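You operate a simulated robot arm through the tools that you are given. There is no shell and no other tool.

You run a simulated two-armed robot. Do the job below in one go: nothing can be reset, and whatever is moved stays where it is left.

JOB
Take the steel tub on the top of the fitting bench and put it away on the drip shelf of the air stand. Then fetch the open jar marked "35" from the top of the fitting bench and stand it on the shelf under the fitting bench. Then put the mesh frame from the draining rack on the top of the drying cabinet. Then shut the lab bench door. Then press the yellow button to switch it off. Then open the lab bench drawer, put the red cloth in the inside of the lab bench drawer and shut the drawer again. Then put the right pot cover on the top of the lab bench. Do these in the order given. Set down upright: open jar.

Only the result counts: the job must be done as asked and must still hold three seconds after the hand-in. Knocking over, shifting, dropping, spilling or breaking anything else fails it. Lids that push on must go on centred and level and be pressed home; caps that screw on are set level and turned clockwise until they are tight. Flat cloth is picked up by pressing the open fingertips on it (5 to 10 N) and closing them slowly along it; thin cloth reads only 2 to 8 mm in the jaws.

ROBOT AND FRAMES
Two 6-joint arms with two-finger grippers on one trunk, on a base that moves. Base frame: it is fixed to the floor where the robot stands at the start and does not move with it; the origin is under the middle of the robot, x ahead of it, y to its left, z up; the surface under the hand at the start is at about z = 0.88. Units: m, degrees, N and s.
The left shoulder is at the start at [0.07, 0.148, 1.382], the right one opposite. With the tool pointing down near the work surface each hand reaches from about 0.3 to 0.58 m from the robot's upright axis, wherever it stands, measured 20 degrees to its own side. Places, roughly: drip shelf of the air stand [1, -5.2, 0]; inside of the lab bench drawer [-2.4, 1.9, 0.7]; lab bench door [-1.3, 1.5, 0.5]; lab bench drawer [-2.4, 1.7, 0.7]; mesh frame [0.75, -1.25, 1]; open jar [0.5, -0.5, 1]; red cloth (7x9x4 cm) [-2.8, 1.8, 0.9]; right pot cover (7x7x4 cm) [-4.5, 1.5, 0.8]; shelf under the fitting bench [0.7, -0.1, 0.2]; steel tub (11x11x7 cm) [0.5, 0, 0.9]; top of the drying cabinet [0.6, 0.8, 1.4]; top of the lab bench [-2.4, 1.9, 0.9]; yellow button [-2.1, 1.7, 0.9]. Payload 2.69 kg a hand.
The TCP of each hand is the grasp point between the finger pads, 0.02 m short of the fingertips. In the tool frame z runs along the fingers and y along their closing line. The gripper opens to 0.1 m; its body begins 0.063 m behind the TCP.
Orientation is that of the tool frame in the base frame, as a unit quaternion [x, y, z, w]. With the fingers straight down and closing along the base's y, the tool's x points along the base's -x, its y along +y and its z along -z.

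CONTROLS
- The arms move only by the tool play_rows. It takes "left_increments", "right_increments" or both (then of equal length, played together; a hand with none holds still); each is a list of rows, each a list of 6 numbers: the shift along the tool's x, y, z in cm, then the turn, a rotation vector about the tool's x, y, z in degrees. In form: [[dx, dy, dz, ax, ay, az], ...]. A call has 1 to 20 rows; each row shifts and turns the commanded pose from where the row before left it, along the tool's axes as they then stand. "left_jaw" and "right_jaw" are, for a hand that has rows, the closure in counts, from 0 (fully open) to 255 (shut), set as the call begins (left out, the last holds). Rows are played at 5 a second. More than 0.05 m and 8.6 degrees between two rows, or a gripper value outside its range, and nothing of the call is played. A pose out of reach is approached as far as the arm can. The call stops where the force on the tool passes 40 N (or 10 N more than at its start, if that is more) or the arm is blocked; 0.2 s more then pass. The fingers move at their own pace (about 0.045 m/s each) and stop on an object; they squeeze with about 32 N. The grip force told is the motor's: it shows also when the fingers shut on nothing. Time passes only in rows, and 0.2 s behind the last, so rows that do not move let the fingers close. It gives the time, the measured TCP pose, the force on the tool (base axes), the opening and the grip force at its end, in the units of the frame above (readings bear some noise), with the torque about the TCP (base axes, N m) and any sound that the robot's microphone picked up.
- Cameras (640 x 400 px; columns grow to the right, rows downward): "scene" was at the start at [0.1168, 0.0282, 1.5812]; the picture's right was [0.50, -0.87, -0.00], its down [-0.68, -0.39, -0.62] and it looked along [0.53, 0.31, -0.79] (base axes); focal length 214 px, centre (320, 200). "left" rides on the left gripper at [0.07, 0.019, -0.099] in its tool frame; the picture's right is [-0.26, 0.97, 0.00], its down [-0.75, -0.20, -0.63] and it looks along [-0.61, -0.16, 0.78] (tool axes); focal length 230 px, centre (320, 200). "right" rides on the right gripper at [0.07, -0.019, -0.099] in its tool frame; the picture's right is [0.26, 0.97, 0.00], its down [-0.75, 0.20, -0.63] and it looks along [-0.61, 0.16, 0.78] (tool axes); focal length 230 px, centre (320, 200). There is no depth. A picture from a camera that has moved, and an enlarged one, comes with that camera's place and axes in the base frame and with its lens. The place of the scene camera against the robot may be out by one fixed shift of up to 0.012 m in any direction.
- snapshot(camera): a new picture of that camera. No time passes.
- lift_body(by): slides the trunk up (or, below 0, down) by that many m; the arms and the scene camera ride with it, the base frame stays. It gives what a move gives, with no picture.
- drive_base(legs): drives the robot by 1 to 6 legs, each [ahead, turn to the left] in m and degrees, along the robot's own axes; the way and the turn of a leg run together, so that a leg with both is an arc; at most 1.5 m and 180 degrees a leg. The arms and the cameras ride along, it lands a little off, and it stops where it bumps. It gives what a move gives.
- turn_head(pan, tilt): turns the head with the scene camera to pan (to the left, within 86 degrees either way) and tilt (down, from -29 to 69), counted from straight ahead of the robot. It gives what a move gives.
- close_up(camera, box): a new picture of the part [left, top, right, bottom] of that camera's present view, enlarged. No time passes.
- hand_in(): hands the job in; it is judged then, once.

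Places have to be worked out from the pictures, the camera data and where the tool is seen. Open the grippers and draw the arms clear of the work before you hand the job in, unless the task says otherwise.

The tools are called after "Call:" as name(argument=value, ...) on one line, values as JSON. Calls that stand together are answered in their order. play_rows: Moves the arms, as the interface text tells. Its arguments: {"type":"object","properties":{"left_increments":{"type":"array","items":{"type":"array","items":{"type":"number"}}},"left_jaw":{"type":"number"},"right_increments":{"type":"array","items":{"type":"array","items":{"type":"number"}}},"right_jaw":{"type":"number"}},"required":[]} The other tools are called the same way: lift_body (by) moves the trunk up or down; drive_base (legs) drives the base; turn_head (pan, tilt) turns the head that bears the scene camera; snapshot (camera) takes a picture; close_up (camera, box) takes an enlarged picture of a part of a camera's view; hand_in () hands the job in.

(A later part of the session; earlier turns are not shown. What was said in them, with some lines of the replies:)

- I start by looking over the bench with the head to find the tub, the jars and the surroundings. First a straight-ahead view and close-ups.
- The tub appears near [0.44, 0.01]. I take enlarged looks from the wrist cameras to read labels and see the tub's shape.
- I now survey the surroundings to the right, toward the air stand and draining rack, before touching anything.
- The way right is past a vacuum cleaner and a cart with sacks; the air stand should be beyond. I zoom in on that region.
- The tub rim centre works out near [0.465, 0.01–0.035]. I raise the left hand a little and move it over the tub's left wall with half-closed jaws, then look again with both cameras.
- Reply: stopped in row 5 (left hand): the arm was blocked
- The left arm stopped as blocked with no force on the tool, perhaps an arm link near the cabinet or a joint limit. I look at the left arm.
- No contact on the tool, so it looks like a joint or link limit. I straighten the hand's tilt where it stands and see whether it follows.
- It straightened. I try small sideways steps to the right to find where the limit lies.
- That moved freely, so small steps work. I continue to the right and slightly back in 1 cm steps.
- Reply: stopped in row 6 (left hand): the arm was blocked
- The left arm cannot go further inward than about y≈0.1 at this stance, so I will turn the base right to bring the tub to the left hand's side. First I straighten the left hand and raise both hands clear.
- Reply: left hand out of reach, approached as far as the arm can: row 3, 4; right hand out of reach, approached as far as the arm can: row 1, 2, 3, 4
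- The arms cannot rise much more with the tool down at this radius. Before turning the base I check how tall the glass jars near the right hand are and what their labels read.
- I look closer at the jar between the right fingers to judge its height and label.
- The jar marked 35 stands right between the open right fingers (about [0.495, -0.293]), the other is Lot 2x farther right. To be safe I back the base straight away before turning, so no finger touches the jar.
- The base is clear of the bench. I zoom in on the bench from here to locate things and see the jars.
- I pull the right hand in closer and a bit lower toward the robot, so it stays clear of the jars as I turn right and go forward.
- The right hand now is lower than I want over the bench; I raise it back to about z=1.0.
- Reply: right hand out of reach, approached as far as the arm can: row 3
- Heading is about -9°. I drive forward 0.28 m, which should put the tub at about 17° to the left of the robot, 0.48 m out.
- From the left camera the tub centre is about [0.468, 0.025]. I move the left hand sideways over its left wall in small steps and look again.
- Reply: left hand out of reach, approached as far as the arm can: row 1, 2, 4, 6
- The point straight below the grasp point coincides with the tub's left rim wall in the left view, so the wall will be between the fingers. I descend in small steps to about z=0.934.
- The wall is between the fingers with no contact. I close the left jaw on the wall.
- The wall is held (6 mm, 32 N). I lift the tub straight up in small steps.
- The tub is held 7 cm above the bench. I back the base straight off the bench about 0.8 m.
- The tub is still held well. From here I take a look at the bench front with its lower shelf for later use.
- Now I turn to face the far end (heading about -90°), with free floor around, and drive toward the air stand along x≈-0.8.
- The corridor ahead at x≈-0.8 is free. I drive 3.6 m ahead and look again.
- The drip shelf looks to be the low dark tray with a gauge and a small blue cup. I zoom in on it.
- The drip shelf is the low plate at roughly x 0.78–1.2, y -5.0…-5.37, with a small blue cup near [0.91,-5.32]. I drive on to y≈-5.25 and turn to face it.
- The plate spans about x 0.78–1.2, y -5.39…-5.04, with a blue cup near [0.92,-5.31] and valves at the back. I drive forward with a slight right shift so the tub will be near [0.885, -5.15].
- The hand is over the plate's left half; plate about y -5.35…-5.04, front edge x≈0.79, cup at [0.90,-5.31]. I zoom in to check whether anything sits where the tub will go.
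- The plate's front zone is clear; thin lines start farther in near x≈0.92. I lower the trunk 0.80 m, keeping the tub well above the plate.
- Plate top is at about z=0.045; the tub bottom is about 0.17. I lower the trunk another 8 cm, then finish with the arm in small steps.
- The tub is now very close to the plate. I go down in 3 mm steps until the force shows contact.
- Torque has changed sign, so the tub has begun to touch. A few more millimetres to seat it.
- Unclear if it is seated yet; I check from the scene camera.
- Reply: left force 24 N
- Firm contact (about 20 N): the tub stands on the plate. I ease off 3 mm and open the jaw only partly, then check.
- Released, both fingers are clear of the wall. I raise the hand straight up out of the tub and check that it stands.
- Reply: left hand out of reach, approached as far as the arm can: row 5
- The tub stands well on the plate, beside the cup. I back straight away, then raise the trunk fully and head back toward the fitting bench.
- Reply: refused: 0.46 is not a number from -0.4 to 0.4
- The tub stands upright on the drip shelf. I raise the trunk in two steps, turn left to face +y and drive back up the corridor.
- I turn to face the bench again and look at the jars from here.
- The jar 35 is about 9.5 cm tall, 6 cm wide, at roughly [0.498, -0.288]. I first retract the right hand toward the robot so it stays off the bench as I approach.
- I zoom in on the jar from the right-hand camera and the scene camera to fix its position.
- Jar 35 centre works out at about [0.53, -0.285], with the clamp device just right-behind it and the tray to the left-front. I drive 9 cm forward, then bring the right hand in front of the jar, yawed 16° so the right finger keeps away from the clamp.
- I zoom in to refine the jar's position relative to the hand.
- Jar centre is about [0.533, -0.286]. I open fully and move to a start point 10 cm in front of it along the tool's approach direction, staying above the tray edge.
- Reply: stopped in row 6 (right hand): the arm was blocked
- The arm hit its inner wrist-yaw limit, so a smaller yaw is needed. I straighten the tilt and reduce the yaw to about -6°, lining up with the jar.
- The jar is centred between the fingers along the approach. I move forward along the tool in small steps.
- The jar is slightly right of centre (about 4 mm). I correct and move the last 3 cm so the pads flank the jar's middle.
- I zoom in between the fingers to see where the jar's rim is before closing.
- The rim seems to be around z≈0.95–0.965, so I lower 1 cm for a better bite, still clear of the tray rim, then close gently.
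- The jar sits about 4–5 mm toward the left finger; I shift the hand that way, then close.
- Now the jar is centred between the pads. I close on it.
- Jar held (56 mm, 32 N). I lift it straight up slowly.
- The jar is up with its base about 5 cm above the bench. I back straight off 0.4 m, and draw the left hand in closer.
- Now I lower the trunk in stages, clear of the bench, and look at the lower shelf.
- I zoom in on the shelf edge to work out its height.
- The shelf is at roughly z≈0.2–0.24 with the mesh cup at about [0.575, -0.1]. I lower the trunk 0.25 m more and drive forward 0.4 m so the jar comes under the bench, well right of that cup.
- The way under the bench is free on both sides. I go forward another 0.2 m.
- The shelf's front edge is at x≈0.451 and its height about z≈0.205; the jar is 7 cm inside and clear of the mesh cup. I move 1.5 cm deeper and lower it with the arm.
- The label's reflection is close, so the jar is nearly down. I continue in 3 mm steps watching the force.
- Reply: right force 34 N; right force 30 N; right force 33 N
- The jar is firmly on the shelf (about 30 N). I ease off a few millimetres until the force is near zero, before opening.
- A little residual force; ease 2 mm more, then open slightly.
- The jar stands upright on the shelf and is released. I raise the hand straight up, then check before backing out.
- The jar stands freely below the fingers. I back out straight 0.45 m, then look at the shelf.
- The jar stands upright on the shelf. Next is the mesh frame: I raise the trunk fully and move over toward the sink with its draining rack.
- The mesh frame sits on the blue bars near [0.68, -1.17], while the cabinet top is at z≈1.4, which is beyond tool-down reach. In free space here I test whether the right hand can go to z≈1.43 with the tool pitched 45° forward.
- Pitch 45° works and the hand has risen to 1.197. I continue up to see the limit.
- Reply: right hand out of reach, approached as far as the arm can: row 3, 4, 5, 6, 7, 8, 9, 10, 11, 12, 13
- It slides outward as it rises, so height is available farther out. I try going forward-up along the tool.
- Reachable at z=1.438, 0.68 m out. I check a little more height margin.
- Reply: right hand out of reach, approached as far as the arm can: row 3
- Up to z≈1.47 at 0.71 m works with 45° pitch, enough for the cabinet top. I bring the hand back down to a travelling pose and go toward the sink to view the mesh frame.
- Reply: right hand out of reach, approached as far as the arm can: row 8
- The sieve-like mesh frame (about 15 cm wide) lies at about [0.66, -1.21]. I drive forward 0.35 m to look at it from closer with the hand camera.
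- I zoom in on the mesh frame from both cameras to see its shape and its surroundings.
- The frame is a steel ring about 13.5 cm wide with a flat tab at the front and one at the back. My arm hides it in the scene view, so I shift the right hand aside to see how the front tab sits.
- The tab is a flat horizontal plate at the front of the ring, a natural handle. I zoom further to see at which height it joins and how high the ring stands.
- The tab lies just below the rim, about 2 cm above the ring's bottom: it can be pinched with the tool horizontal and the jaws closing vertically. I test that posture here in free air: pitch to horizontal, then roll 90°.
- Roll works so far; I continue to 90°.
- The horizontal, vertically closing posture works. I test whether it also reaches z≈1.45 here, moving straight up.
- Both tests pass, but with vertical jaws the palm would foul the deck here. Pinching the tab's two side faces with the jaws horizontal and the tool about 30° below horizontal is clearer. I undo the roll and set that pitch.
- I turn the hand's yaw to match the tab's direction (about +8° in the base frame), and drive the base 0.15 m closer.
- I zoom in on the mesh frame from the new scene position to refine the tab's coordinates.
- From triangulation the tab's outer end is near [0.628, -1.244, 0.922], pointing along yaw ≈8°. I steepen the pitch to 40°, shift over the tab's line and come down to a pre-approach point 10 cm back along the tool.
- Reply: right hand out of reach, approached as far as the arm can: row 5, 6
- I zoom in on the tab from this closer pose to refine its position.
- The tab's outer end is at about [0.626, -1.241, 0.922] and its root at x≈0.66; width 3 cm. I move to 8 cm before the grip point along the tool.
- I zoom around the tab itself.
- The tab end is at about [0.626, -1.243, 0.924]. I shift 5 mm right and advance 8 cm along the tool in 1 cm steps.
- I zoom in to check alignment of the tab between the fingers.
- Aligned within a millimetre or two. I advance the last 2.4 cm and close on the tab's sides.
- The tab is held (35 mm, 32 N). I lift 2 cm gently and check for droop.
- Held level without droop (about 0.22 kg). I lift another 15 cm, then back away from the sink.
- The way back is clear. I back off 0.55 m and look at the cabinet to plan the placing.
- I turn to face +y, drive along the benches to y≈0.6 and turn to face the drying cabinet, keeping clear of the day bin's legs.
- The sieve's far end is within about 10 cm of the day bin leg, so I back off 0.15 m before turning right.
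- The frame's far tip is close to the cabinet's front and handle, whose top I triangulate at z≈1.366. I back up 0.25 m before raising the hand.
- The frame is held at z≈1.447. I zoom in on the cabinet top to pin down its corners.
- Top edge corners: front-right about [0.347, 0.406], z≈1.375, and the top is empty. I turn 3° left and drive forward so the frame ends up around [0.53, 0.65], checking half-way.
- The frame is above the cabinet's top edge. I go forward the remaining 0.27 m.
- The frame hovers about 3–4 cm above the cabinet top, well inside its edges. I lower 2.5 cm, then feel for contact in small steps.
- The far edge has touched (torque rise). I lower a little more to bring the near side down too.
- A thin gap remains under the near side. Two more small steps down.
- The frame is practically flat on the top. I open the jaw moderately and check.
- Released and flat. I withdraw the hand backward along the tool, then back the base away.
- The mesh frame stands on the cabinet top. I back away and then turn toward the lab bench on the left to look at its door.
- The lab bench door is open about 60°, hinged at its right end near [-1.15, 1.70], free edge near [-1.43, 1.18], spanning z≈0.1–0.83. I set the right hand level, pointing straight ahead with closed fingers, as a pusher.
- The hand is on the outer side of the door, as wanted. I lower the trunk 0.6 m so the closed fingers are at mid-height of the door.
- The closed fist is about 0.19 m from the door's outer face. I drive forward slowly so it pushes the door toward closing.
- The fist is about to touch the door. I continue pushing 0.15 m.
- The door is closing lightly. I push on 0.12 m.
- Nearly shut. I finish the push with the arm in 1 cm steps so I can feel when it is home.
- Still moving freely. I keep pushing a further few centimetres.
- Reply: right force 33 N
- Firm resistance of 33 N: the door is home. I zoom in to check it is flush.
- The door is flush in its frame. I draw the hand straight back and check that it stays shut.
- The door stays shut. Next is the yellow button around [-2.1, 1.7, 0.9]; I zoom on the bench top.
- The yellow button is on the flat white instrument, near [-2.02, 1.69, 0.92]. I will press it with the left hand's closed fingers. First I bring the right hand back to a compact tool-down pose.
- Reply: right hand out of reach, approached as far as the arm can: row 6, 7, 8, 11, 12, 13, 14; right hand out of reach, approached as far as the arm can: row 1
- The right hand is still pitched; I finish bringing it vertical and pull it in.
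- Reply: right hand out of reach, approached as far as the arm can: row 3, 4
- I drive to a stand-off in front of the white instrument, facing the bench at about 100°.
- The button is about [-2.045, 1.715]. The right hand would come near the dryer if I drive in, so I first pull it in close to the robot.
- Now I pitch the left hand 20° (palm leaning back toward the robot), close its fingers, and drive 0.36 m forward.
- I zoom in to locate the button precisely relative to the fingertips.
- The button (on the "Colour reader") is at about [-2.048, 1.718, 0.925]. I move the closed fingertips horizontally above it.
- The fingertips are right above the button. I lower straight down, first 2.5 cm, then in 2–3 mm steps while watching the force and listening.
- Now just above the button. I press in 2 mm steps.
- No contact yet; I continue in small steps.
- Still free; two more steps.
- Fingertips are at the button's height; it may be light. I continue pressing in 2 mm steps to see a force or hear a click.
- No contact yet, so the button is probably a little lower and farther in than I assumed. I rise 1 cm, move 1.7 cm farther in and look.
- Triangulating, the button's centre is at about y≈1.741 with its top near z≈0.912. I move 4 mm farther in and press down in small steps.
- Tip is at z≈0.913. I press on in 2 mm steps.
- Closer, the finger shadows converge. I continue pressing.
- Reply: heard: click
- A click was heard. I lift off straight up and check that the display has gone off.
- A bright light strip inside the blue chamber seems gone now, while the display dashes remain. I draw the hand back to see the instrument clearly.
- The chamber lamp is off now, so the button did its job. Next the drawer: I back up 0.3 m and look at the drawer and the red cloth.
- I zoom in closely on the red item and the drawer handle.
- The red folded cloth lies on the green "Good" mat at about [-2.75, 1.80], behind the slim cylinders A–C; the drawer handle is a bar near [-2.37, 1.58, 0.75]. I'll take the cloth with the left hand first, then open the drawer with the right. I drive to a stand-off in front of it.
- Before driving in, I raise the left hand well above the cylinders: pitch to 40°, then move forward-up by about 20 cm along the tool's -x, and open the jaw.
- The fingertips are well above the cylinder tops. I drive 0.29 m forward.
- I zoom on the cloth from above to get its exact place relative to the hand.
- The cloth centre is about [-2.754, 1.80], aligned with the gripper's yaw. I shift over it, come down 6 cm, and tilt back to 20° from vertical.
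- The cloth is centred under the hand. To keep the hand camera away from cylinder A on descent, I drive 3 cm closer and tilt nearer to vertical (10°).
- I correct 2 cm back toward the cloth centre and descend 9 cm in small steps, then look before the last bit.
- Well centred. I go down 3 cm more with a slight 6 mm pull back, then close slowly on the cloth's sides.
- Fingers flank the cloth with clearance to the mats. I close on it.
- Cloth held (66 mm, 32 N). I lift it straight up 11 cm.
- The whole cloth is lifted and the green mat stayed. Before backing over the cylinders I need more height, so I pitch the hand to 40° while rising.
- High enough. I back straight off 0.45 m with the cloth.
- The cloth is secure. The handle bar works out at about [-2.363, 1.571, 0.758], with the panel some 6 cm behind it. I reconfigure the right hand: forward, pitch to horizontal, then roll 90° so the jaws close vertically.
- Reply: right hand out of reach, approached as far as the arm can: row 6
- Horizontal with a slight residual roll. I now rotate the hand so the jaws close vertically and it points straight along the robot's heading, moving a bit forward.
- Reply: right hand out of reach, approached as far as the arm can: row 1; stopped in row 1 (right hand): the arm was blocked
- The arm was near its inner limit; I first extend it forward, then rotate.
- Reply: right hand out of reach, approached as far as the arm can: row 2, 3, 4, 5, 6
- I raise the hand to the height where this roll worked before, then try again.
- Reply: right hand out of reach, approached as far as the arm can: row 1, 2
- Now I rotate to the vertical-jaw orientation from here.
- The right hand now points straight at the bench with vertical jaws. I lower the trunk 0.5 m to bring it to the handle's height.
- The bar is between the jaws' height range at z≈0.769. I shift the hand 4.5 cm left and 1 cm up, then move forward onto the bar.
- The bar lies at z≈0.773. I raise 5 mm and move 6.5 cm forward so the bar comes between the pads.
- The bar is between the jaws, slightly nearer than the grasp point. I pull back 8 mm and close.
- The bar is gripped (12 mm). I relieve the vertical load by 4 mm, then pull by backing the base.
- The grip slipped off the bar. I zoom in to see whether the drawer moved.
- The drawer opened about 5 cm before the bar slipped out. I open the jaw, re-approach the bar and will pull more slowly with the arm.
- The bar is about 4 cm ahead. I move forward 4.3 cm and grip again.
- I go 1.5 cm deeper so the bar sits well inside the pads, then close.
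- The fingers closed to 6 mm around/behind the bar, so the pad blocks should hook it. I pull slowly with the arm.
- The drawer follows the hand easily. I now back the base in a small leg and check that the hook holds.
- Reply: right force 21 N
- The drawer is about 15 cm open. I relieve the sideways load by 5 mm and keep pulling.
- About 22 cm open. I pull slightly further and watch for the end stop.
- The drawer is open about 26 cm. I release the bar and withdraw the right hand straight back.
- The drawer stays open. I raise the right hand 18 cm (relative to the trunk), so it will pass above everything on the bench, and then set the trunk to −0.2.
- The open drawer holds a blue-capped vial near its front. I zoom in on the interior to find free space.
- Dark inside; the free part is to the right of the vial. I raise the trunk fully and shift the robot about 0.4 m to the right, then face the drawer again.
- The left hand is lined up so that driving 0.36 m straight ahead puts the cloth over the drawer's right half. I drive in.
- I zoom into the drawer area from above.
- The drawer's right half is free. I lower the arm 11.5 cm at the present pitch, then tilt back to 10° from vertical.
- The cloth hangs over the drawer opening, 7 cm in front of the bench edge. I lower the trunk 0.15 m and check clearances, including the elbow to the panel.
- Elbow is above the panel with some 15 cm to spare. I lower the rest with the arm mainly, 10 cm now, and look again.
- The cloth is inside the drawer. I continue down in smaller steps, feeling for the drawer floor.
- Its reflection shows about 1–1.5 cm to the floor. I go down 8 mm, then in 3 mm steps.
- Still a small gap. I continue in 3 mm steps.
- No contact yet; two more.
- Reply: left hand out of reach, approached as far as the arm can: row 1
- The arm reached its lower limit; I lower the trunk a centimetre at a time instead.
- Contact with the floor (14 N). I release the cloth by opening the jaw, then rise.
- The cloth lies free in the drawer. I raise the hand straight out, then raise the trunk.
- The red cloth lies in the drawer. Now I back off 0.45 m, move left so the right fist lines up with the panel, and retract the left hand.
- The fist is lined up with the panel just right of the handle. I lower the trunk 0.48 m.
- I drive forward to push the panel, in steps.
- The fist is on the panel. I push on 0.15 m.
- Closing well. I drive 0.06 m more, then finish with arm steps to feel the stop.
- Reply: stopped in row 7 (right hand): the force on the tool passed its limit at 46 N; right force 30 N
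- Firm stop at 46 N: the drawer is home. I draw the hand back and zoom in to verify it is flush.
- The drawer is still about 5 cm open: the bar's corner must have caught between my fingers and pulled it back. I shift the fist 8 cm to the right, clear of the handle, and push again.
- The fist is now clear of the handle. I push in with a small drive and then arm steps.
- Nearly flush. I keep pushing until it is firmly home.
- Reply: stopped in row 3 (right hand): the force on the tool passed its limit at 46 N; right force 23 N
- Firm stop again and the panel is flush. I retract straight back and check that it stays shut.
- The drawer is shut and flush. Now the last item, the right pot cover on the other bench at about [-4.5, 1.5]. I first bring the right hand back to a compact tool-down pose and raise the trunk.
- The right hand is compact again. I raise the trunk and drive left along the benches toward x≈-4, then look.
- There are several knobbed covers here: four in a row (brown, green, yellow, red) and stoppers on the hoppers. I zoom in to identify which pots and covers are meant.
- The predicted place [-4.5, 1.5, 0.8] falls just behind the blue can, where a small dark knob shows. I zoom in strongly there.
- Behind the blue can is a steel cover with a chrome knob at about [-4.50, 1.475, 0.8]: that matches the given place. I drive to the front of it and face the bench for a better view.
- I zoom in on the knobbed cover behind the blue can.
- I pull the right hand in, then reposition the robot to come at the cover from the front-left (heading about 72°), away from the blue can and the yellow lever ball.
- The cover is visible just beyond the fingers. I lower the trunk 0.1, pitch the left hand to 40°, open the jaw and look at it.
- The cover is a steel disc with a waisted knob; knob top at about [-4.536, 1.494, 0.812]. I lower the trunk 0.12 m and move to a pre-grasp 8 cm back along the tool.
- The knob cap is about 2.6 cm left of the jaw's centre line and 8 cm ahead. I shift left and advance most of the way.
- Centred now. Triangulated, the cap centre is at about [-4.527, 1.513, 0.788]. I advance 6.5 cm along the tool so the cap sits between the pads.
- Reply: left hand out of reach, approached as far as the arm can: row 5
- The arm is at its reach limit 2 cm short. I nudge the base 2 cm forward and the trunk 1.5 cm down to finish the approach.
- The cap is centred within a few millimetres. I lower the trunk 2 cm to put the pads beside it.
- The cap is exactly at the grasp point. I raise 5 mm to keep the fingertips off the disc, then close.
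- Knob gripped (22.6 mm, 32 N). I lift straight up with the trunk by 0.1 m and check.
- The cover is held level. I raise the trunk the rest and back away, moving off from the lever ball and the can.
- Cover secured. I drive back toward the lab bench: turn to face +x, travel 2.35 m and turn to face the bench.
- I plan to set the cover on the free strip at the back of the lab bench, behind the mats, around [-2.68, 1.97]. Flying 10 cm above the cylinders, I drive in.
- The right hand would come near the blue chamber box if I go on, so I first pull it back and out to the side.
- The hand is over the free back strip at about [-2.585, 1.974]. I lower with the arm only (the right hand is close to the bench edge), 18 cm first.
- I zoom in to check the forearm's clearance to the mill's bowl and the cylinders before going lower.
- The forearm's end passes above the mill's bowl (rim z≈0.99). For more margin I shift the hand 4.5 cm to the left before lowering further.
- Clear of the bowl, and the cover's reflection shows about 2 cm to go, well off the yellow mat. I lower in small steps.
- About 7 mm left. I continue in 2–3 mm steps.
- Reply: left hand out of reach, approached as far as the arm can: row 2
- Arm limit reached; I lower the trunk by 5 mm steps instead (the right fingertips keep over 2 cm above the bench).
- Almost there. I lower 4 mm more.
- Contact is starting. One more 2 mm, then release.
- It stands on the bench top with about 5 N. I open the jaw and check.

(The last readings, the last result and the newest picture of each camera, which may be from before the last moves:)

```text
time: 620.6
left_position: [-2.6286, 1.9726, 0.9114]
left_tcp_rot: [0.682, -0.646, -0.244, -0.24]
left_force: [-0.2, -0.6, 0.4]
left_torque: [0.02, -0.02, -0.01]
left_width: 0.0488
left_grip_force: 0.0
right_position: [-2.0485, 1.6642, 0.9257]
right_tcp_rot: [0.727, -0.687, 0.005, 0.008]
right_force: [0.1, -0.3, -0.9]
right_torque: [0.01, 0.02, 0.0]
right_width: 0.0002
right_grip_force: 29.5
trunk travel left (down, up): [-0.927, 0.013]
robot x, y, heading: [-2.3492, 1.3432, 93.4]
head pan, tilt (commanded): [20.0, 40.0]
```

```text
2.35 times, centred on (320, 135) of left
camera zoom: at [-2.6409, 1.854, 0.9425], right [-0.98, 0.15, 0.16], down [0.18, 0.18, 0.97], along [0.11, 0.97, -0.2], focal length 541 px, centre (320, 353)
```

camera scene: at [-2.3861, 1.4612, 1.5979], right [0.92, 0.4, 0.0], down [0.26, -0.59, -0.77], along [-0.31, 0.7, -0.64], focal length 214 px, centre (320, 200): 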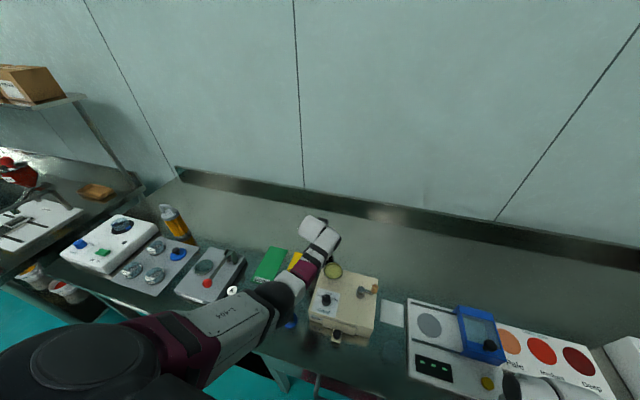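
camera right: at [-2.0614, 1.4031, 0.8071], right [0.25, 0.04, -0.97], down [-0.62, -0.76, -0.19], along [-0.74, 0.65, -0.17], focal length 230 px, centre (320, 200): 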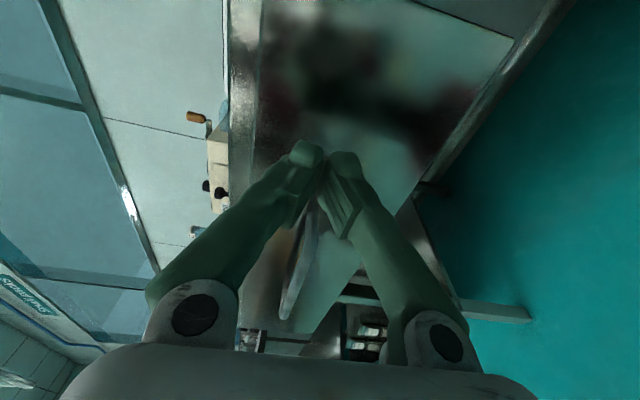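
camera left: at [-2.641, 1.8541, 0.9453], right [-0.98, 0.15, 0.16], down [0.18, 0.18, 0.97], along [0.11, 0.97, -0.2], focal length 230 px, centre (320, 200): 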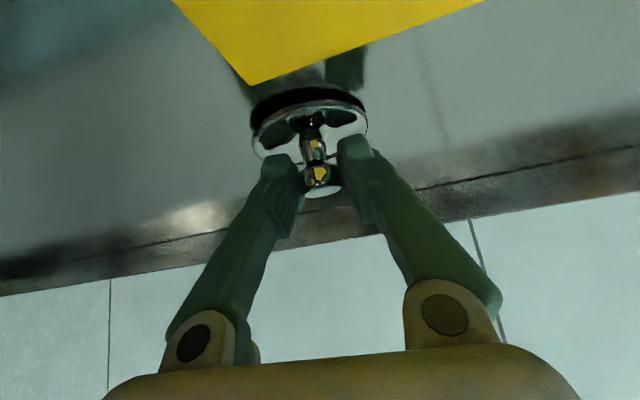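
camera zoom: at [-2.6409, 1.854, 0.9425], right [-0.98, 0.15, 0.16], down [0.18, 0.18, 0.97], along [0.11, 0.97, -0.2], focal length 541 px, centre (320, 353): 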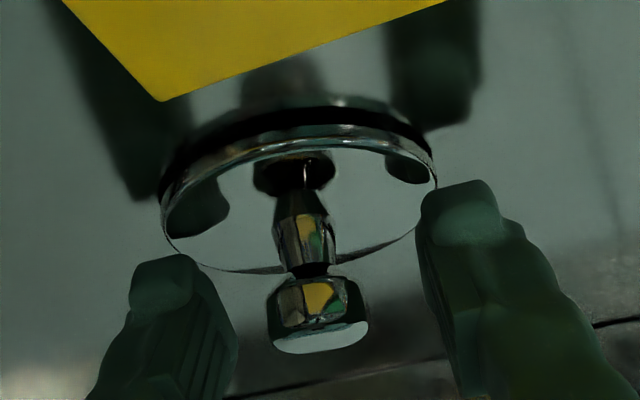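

Released; the cover stands flat on the bench top. I raise the hand straight up, then back away.

Call:
play_rows(left_increments=[[-0.32, 0, -0.38, 0, 0, 0], [-0.64, 0, -0.76, 0, 0, 0], [-0.96, 0, -1.15, 0, 0, 0], [-0.96, 0, -1.15, 0, 0, 0], [-0.96, 0, -1.15, 0, 0, 0], [-0.96, 0, -1.15, 0, 0, 0], [-0.96, 0, -1.15, 0, 0, 0], [-0.96, 0, -1.15, 0, 0, 0], [-1.2, 0, -1.4, 0, 0, 0], [-1.2, 0, -1.4, 0, 0, 0], [-1.2, 0, -1.4, 0, 0, 0], [-1.2, 0, -1.4, 0, 0, 0], [-1.2, 0, -1.4, 0, 0, 0], [0, 0, 0, 0, 0, 0]])

Call:
lift_body(by=0.013)

Call:
snapshot(camera="left")

Call:
close_up(camera="scene", box=[220, 200, 400, 350])

```text
time: 623.6
left_position: [-2.6328, 1.9725, 1.1074]
left_tcp_rot: [0.681, -0.647, -0.244, -0.24]
left_force: [-0.4, 1.0, 0.8]
left_torque: [0.02, -0.01, 0.03]
left_width: 0.0488
left_grip_force: 0.0
right_position: [-2.0484, 1.6643, 0.9243]
right_tcp_rot: [0.727, -0.687, 0.004, 0.007]
right_force: [0.5, -0.4, -1.1]
right_torque: [0.03, 0.01, -0.03]
right_width: 0.0001
right_grip_force: 29.6
trunk travel left (down, up): [-0.927, 0.013]
robot x, y, heading: [-2.3517, 1.3473, 93.6]
head pan, tilt (commanded): [20.0, 40.0]
```

```text
time: 624.2
left_position: [-2.6325, 1.973, 1.1227]
left_tcp_rot: [0.682, -0.646, -0.244, -0.24]
left_force: [0.9, 0.3, 0.2]
left_torque: [-0.01, 0.02, 0.01]
left_width: 0.0488
left_grip_force: 0.0
right_position: [-2.0475, 1.6634, 0.9393]
right_tcp_rot: [0.727, -0.686, 0.005, 0.008]
right_force: [0.9, 0.7, 0.1]
right_torque: [0.01, 0.03, -0.02]
right_width: 0.0001
right_grip_force: 29.9
trunk travel left (down, up): [-0.94, 0.0]
robot x, y, heading: [-2.3506, 1.341, 93.9]
head pan, tilt (commanded): [20.0, 40.0]
```

```text
taken
camera left: at [-2.6441, 1.8541, 1.152], right [-0.98, 0.15, 0.16], down [0.18, 0.18, 0.97], along [0.11, 0.97, -0.2], focal length 230 px, centre (320, 200)
```

left: 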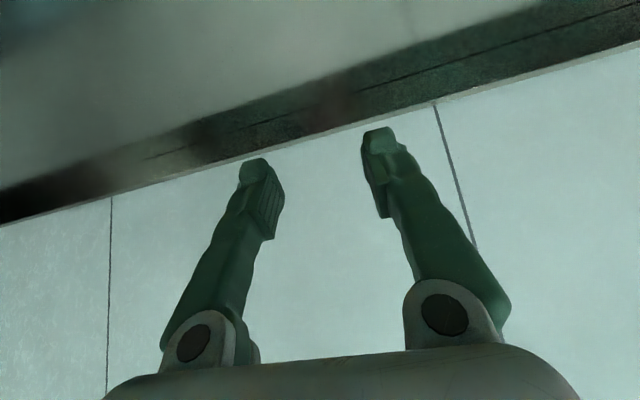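

```text
2.67 times, centred on (310, 275) of scene
camera zoom: at [-2.386, 1.4603, 1.598], right [0.92, 0.4, 0.0], down [0.26, -0.59, -0.77], along [-0.31, 0.7, -0.64], focal length 572 px, centre (347, 0)
```

zoom: 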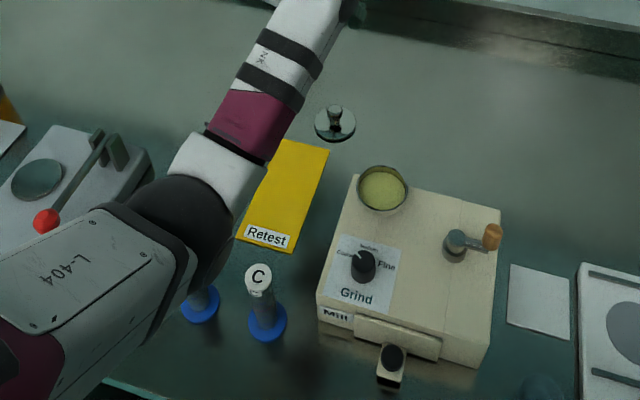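

The cover stands on the bench top, clear of the mat and mill. I back away and take a final look at the lab bench.

Call:
drive_base(legs=[[-0.6, 0]])

Call:
play_rows(left_increments=[[0, 0, 0, 0, 0, 0], [0, 0, 0, 0, 0, 0], [0, 0, 0, 0, 0, 0]], right_increments=[[0, 0, 0, 0, 0, 0], [0, 0, 0, 0, 0, 0], [0, 0, 0, 0, 0, 0]], left_jaw=0, right_jaw=0)

Call:
turn_head(pan=0, tilt=30)

Call:
snapshot(camera="scene")

Call:
close_up(camera="scene", box=[180, 150, 400, 290])

Call:
close_up(camera="scene", box=[360, 150, 580, 290])

```text
time: 627.6
left_position: [-2.5944, 1.3677, 1.1209]
left_tcp_rot: [0.684, -0.645, -0.244, -0.237]
left_force: [0.0, 0.1, 0.4]
left_torque: [0.01, 0.02, -0.02]
left_width: 0.0489
left_grip_force: 0.1
right_position: [-2.0105, 1.0595, 0.9376]
right_tcp_rot: [0.728, -0.685, 0.005, 0.009]
right_force: [0.6, -0.6, 0.5]
right_torque: [-0.01, 0.04, -0.03]
right_width: 0.0
right_grip_force: 29.6
trunk travel left (down, up): [-0.94, 0.0]
robot x, y, heading: [-2.3093, 0.7368, 93.8]
head pan, tilt (commanded): [20.0, 40.0]
```

```text
time: 628.4
left_position: [-2.5953, 1.366, 1.1206]
left_tcp_rot: [0.684, -0.645, -0.245, -0.239]
left_force: [-0.5, -0.9, -0.2]
left_torque: [-0.03, 0.01, 0.0]
left_width: 0.1002
left_grip_force: 0.1
right_position: [-2.0095, 1.0598, 0.9394]
right_tcp_rot: [0.729, -0.685, 0.005, 0.007]
right_force: [-0.1, -0.1, -0.1]
right_torque: [-0.01, -0.01, -0.01]
right_width: 0.0699
right_grip_force: 0.0
trunk travel left (down, up): [-0.94, 0.0]
robot x, y, heading: [-2.3109, 0.7376, 93.9]
head pan, tilt (commanded): [20.0, 40.0]
```

```text
time: 629.2
left_position: [-2.5945, 1.3665, 1.121]
left_tcp_rot: [0.682, -0.646, -0.244, -0.24]
left_force: [-0.1, 0.3, 0.1]
left_torque: [0.01, 0.0, 0.01]
left_width: 0.1
left_grip_force: 0.0
right_position: [-2.0096, 1.0597, 0.9385]
right_tcp_rot: [0.728, -0.685, 0.004, 0.009]
right_force: [-0.6, -0.4, -0.6]
right_torque: [-0.03, 0.04, 0.03]
right_width: 0.1002
right_grip_force: 0.0
trunk travel left (down, up): [-0.94, 0.0]
robot x, y, heading: [-2.3093, 0.7385, 93.7]
head pan, tilt (commanded): [0.0, 30.0]
```

```text
taken
camera scene: at [-2.3187, 0.8678, 1.6133], right [1.0, 0.07, 0.0], down [0.03, -0.5, -0.87], along [-0.06, 0.86, -0.5], focal length 214 px, centre (320, 200)
```

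scene: 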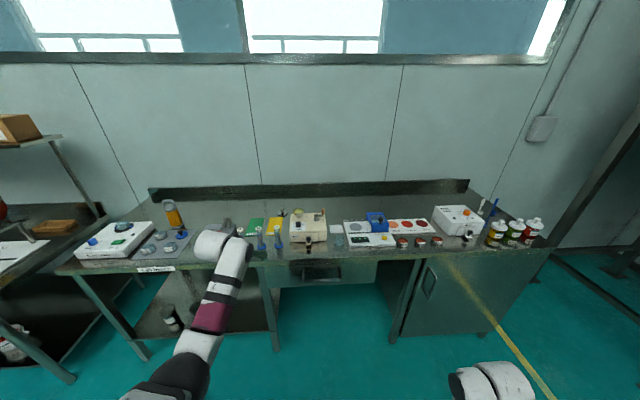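

```text
2.86 times, centred on (290, 220) of scene
camera zoom: at [-2.3187, 0.8678, 1.6133], right [1.0, 0.07, 0.0], down [0.03, -0.5, -0.87], along [-0.06, 0.86, -0.5], focal length 613 px, centre (406, 143)
```

zoom: 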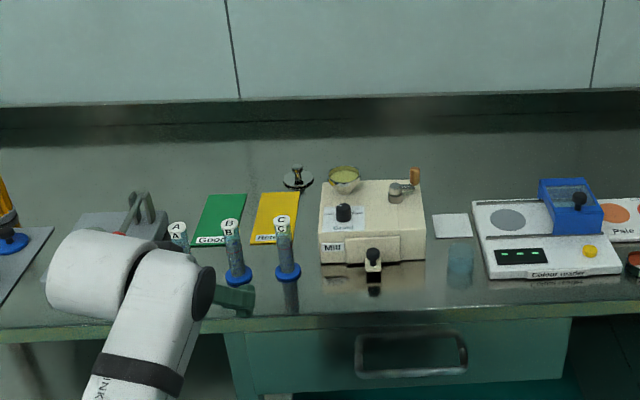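

```text
2.86 times, centred on (470, 220) of scene
camera zoom: at [-2.3187, 0.8678, 1.6133], right [1.0, 0.07, 0.0], down [0.03, -0.5, -0.87], along [-0.06, 0.86, -0.5], focal length 613 px, centre (-109, 143)
```

zoom: 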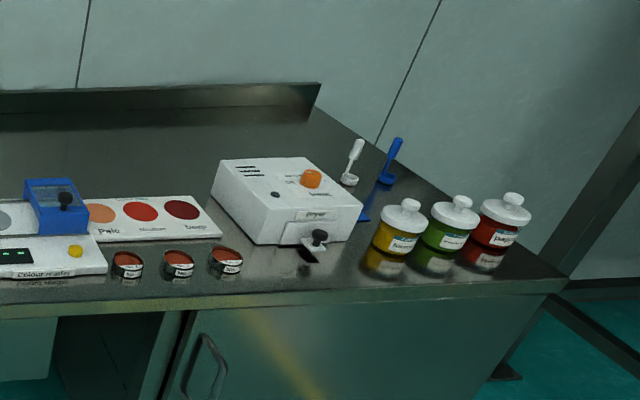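

Everything looks right: cover on the bench top, drawer and door shut, lamp off, and the rest undisturbed. Both grippers are open; I back off a bit more to be well clear before handing in.

Call:
drive_base(legs=[[-0.3, 0]])

Call:
turn_head(pan=-75, tilt=15)

Call:
close_up(camera="scene", box=[160, 120, 480, 320])

```text
time: 631.3
left_position: [-2.5766, 1.0719, 1.1194]
left_tcp_rot: [0.685, -0.644, -0.245, -0.238]
left_force: [0.5, 1.4, -0.8]
left_torque: [-0.01, 0.01, 0.03]
left_width: 0.1
left_grip_force: 0.0
right_position: [-1.9904, 0.7645, 0.9379]
right_tcp_rot: [0.729, -0.684, 0.005, 0.008]
right_force: [0.3, -0.2, -0.5]
right_torque: [-0.03, -0.02, 0.0]
right_width: 0.1001
right_grip_force: 0.1
trunk travel left (down, up): [-0.94, 0.0]
robot x, y, heading: [-2.289, 0.4428, 93.9]
head pan, tilt (commanded): [0.0, 30.0]
```

```text
time: 632.8
left_position: [-2.5761, 1.0692, 1.1225]
left_tcp_rot: [0.684, -0.644, -0.245, -0.238]
left_force: [-0.3, 0.1, 0.6]
left_torque: [-0.02, 0.0, 0.01]
left_width: 0.1
left_grip_force: 0.1
right_position: [-1.9898, 0.7646, 0.9373]
right_tcp_rot: [0.729, -0.684, 0.005, 0.008]
right_force: [0.7, 0.4, -0.1]
right_torque: [0.0, -0.01, -0.02]
right_width: 0.1
right_grip_force: 0.1
trunk travel left (down, up): [-0.94, 0.0]
robot x, y, heading: [-2.29, 0.4389, 94.1]
head pan, tilt (commanded): [-75.0, 15.0]
```

```text
2.00 times, centred on (320, 220) of scene
camera zoom: at [-2.2043, 0.5109, 1.6375], right [0.33, -0.95, 0.0], down [-0.24, -0.08, -0.97], along [0.91, 0.32, -0.26], focal length 429 px, centre (320, 160)
```

zoom: 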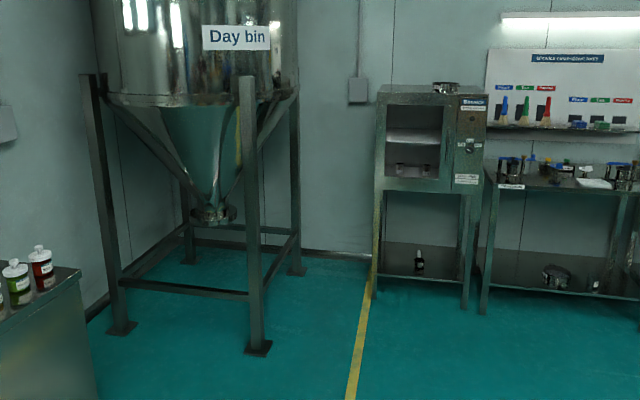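

The mesh frame is on the cabinet top and the jar stands on the bench shelf in the distance; all seven parts are done and both hands are empty and clear. I hand the job in.

Call:
hand_in()

```text
The job is handed in.
```

I finished all seven parts in the order given and handed the job in. The verdict is not back yet, so these are my own checks from the pictures and force readings.

1. **Steel tub:** it stands upright on the drip shelf of the air stand, clear of the blue cup.
2. **Jar marked 35:** it stands upright on the shelf under the fitting bench, well clear of the mesh cup there.
3. **Mesh frame:** it lies flat on top of the drying cabinet.
4. **Lab bench door:** it is pushed home and flush.
5. **Yellow button:** I heard a click and the light in the colour reader's chamber went out. The green dashes on its display stayed lit, so I took the lamp as the sign it is off.
6. **Red cloth:** it is in the drawer, which is shut and flush. My first push closed the drawer but my fingers caught the handle and pulled it about 5 cm open again, so I pushed it shut a second time.
7. **Right pot cover:** it stands on the lab bench top, behind the yellow mat and beside the mill. I took the cover to be the steel one with a chrome knob behind the blue can, because it matched the given place to within a few centimetres. The other covers I saw on that bench were well off the given place.

I saw nothing else knocked over or shifted in the closing pictures of the lab bench. I left both grippers open and clear of the work.
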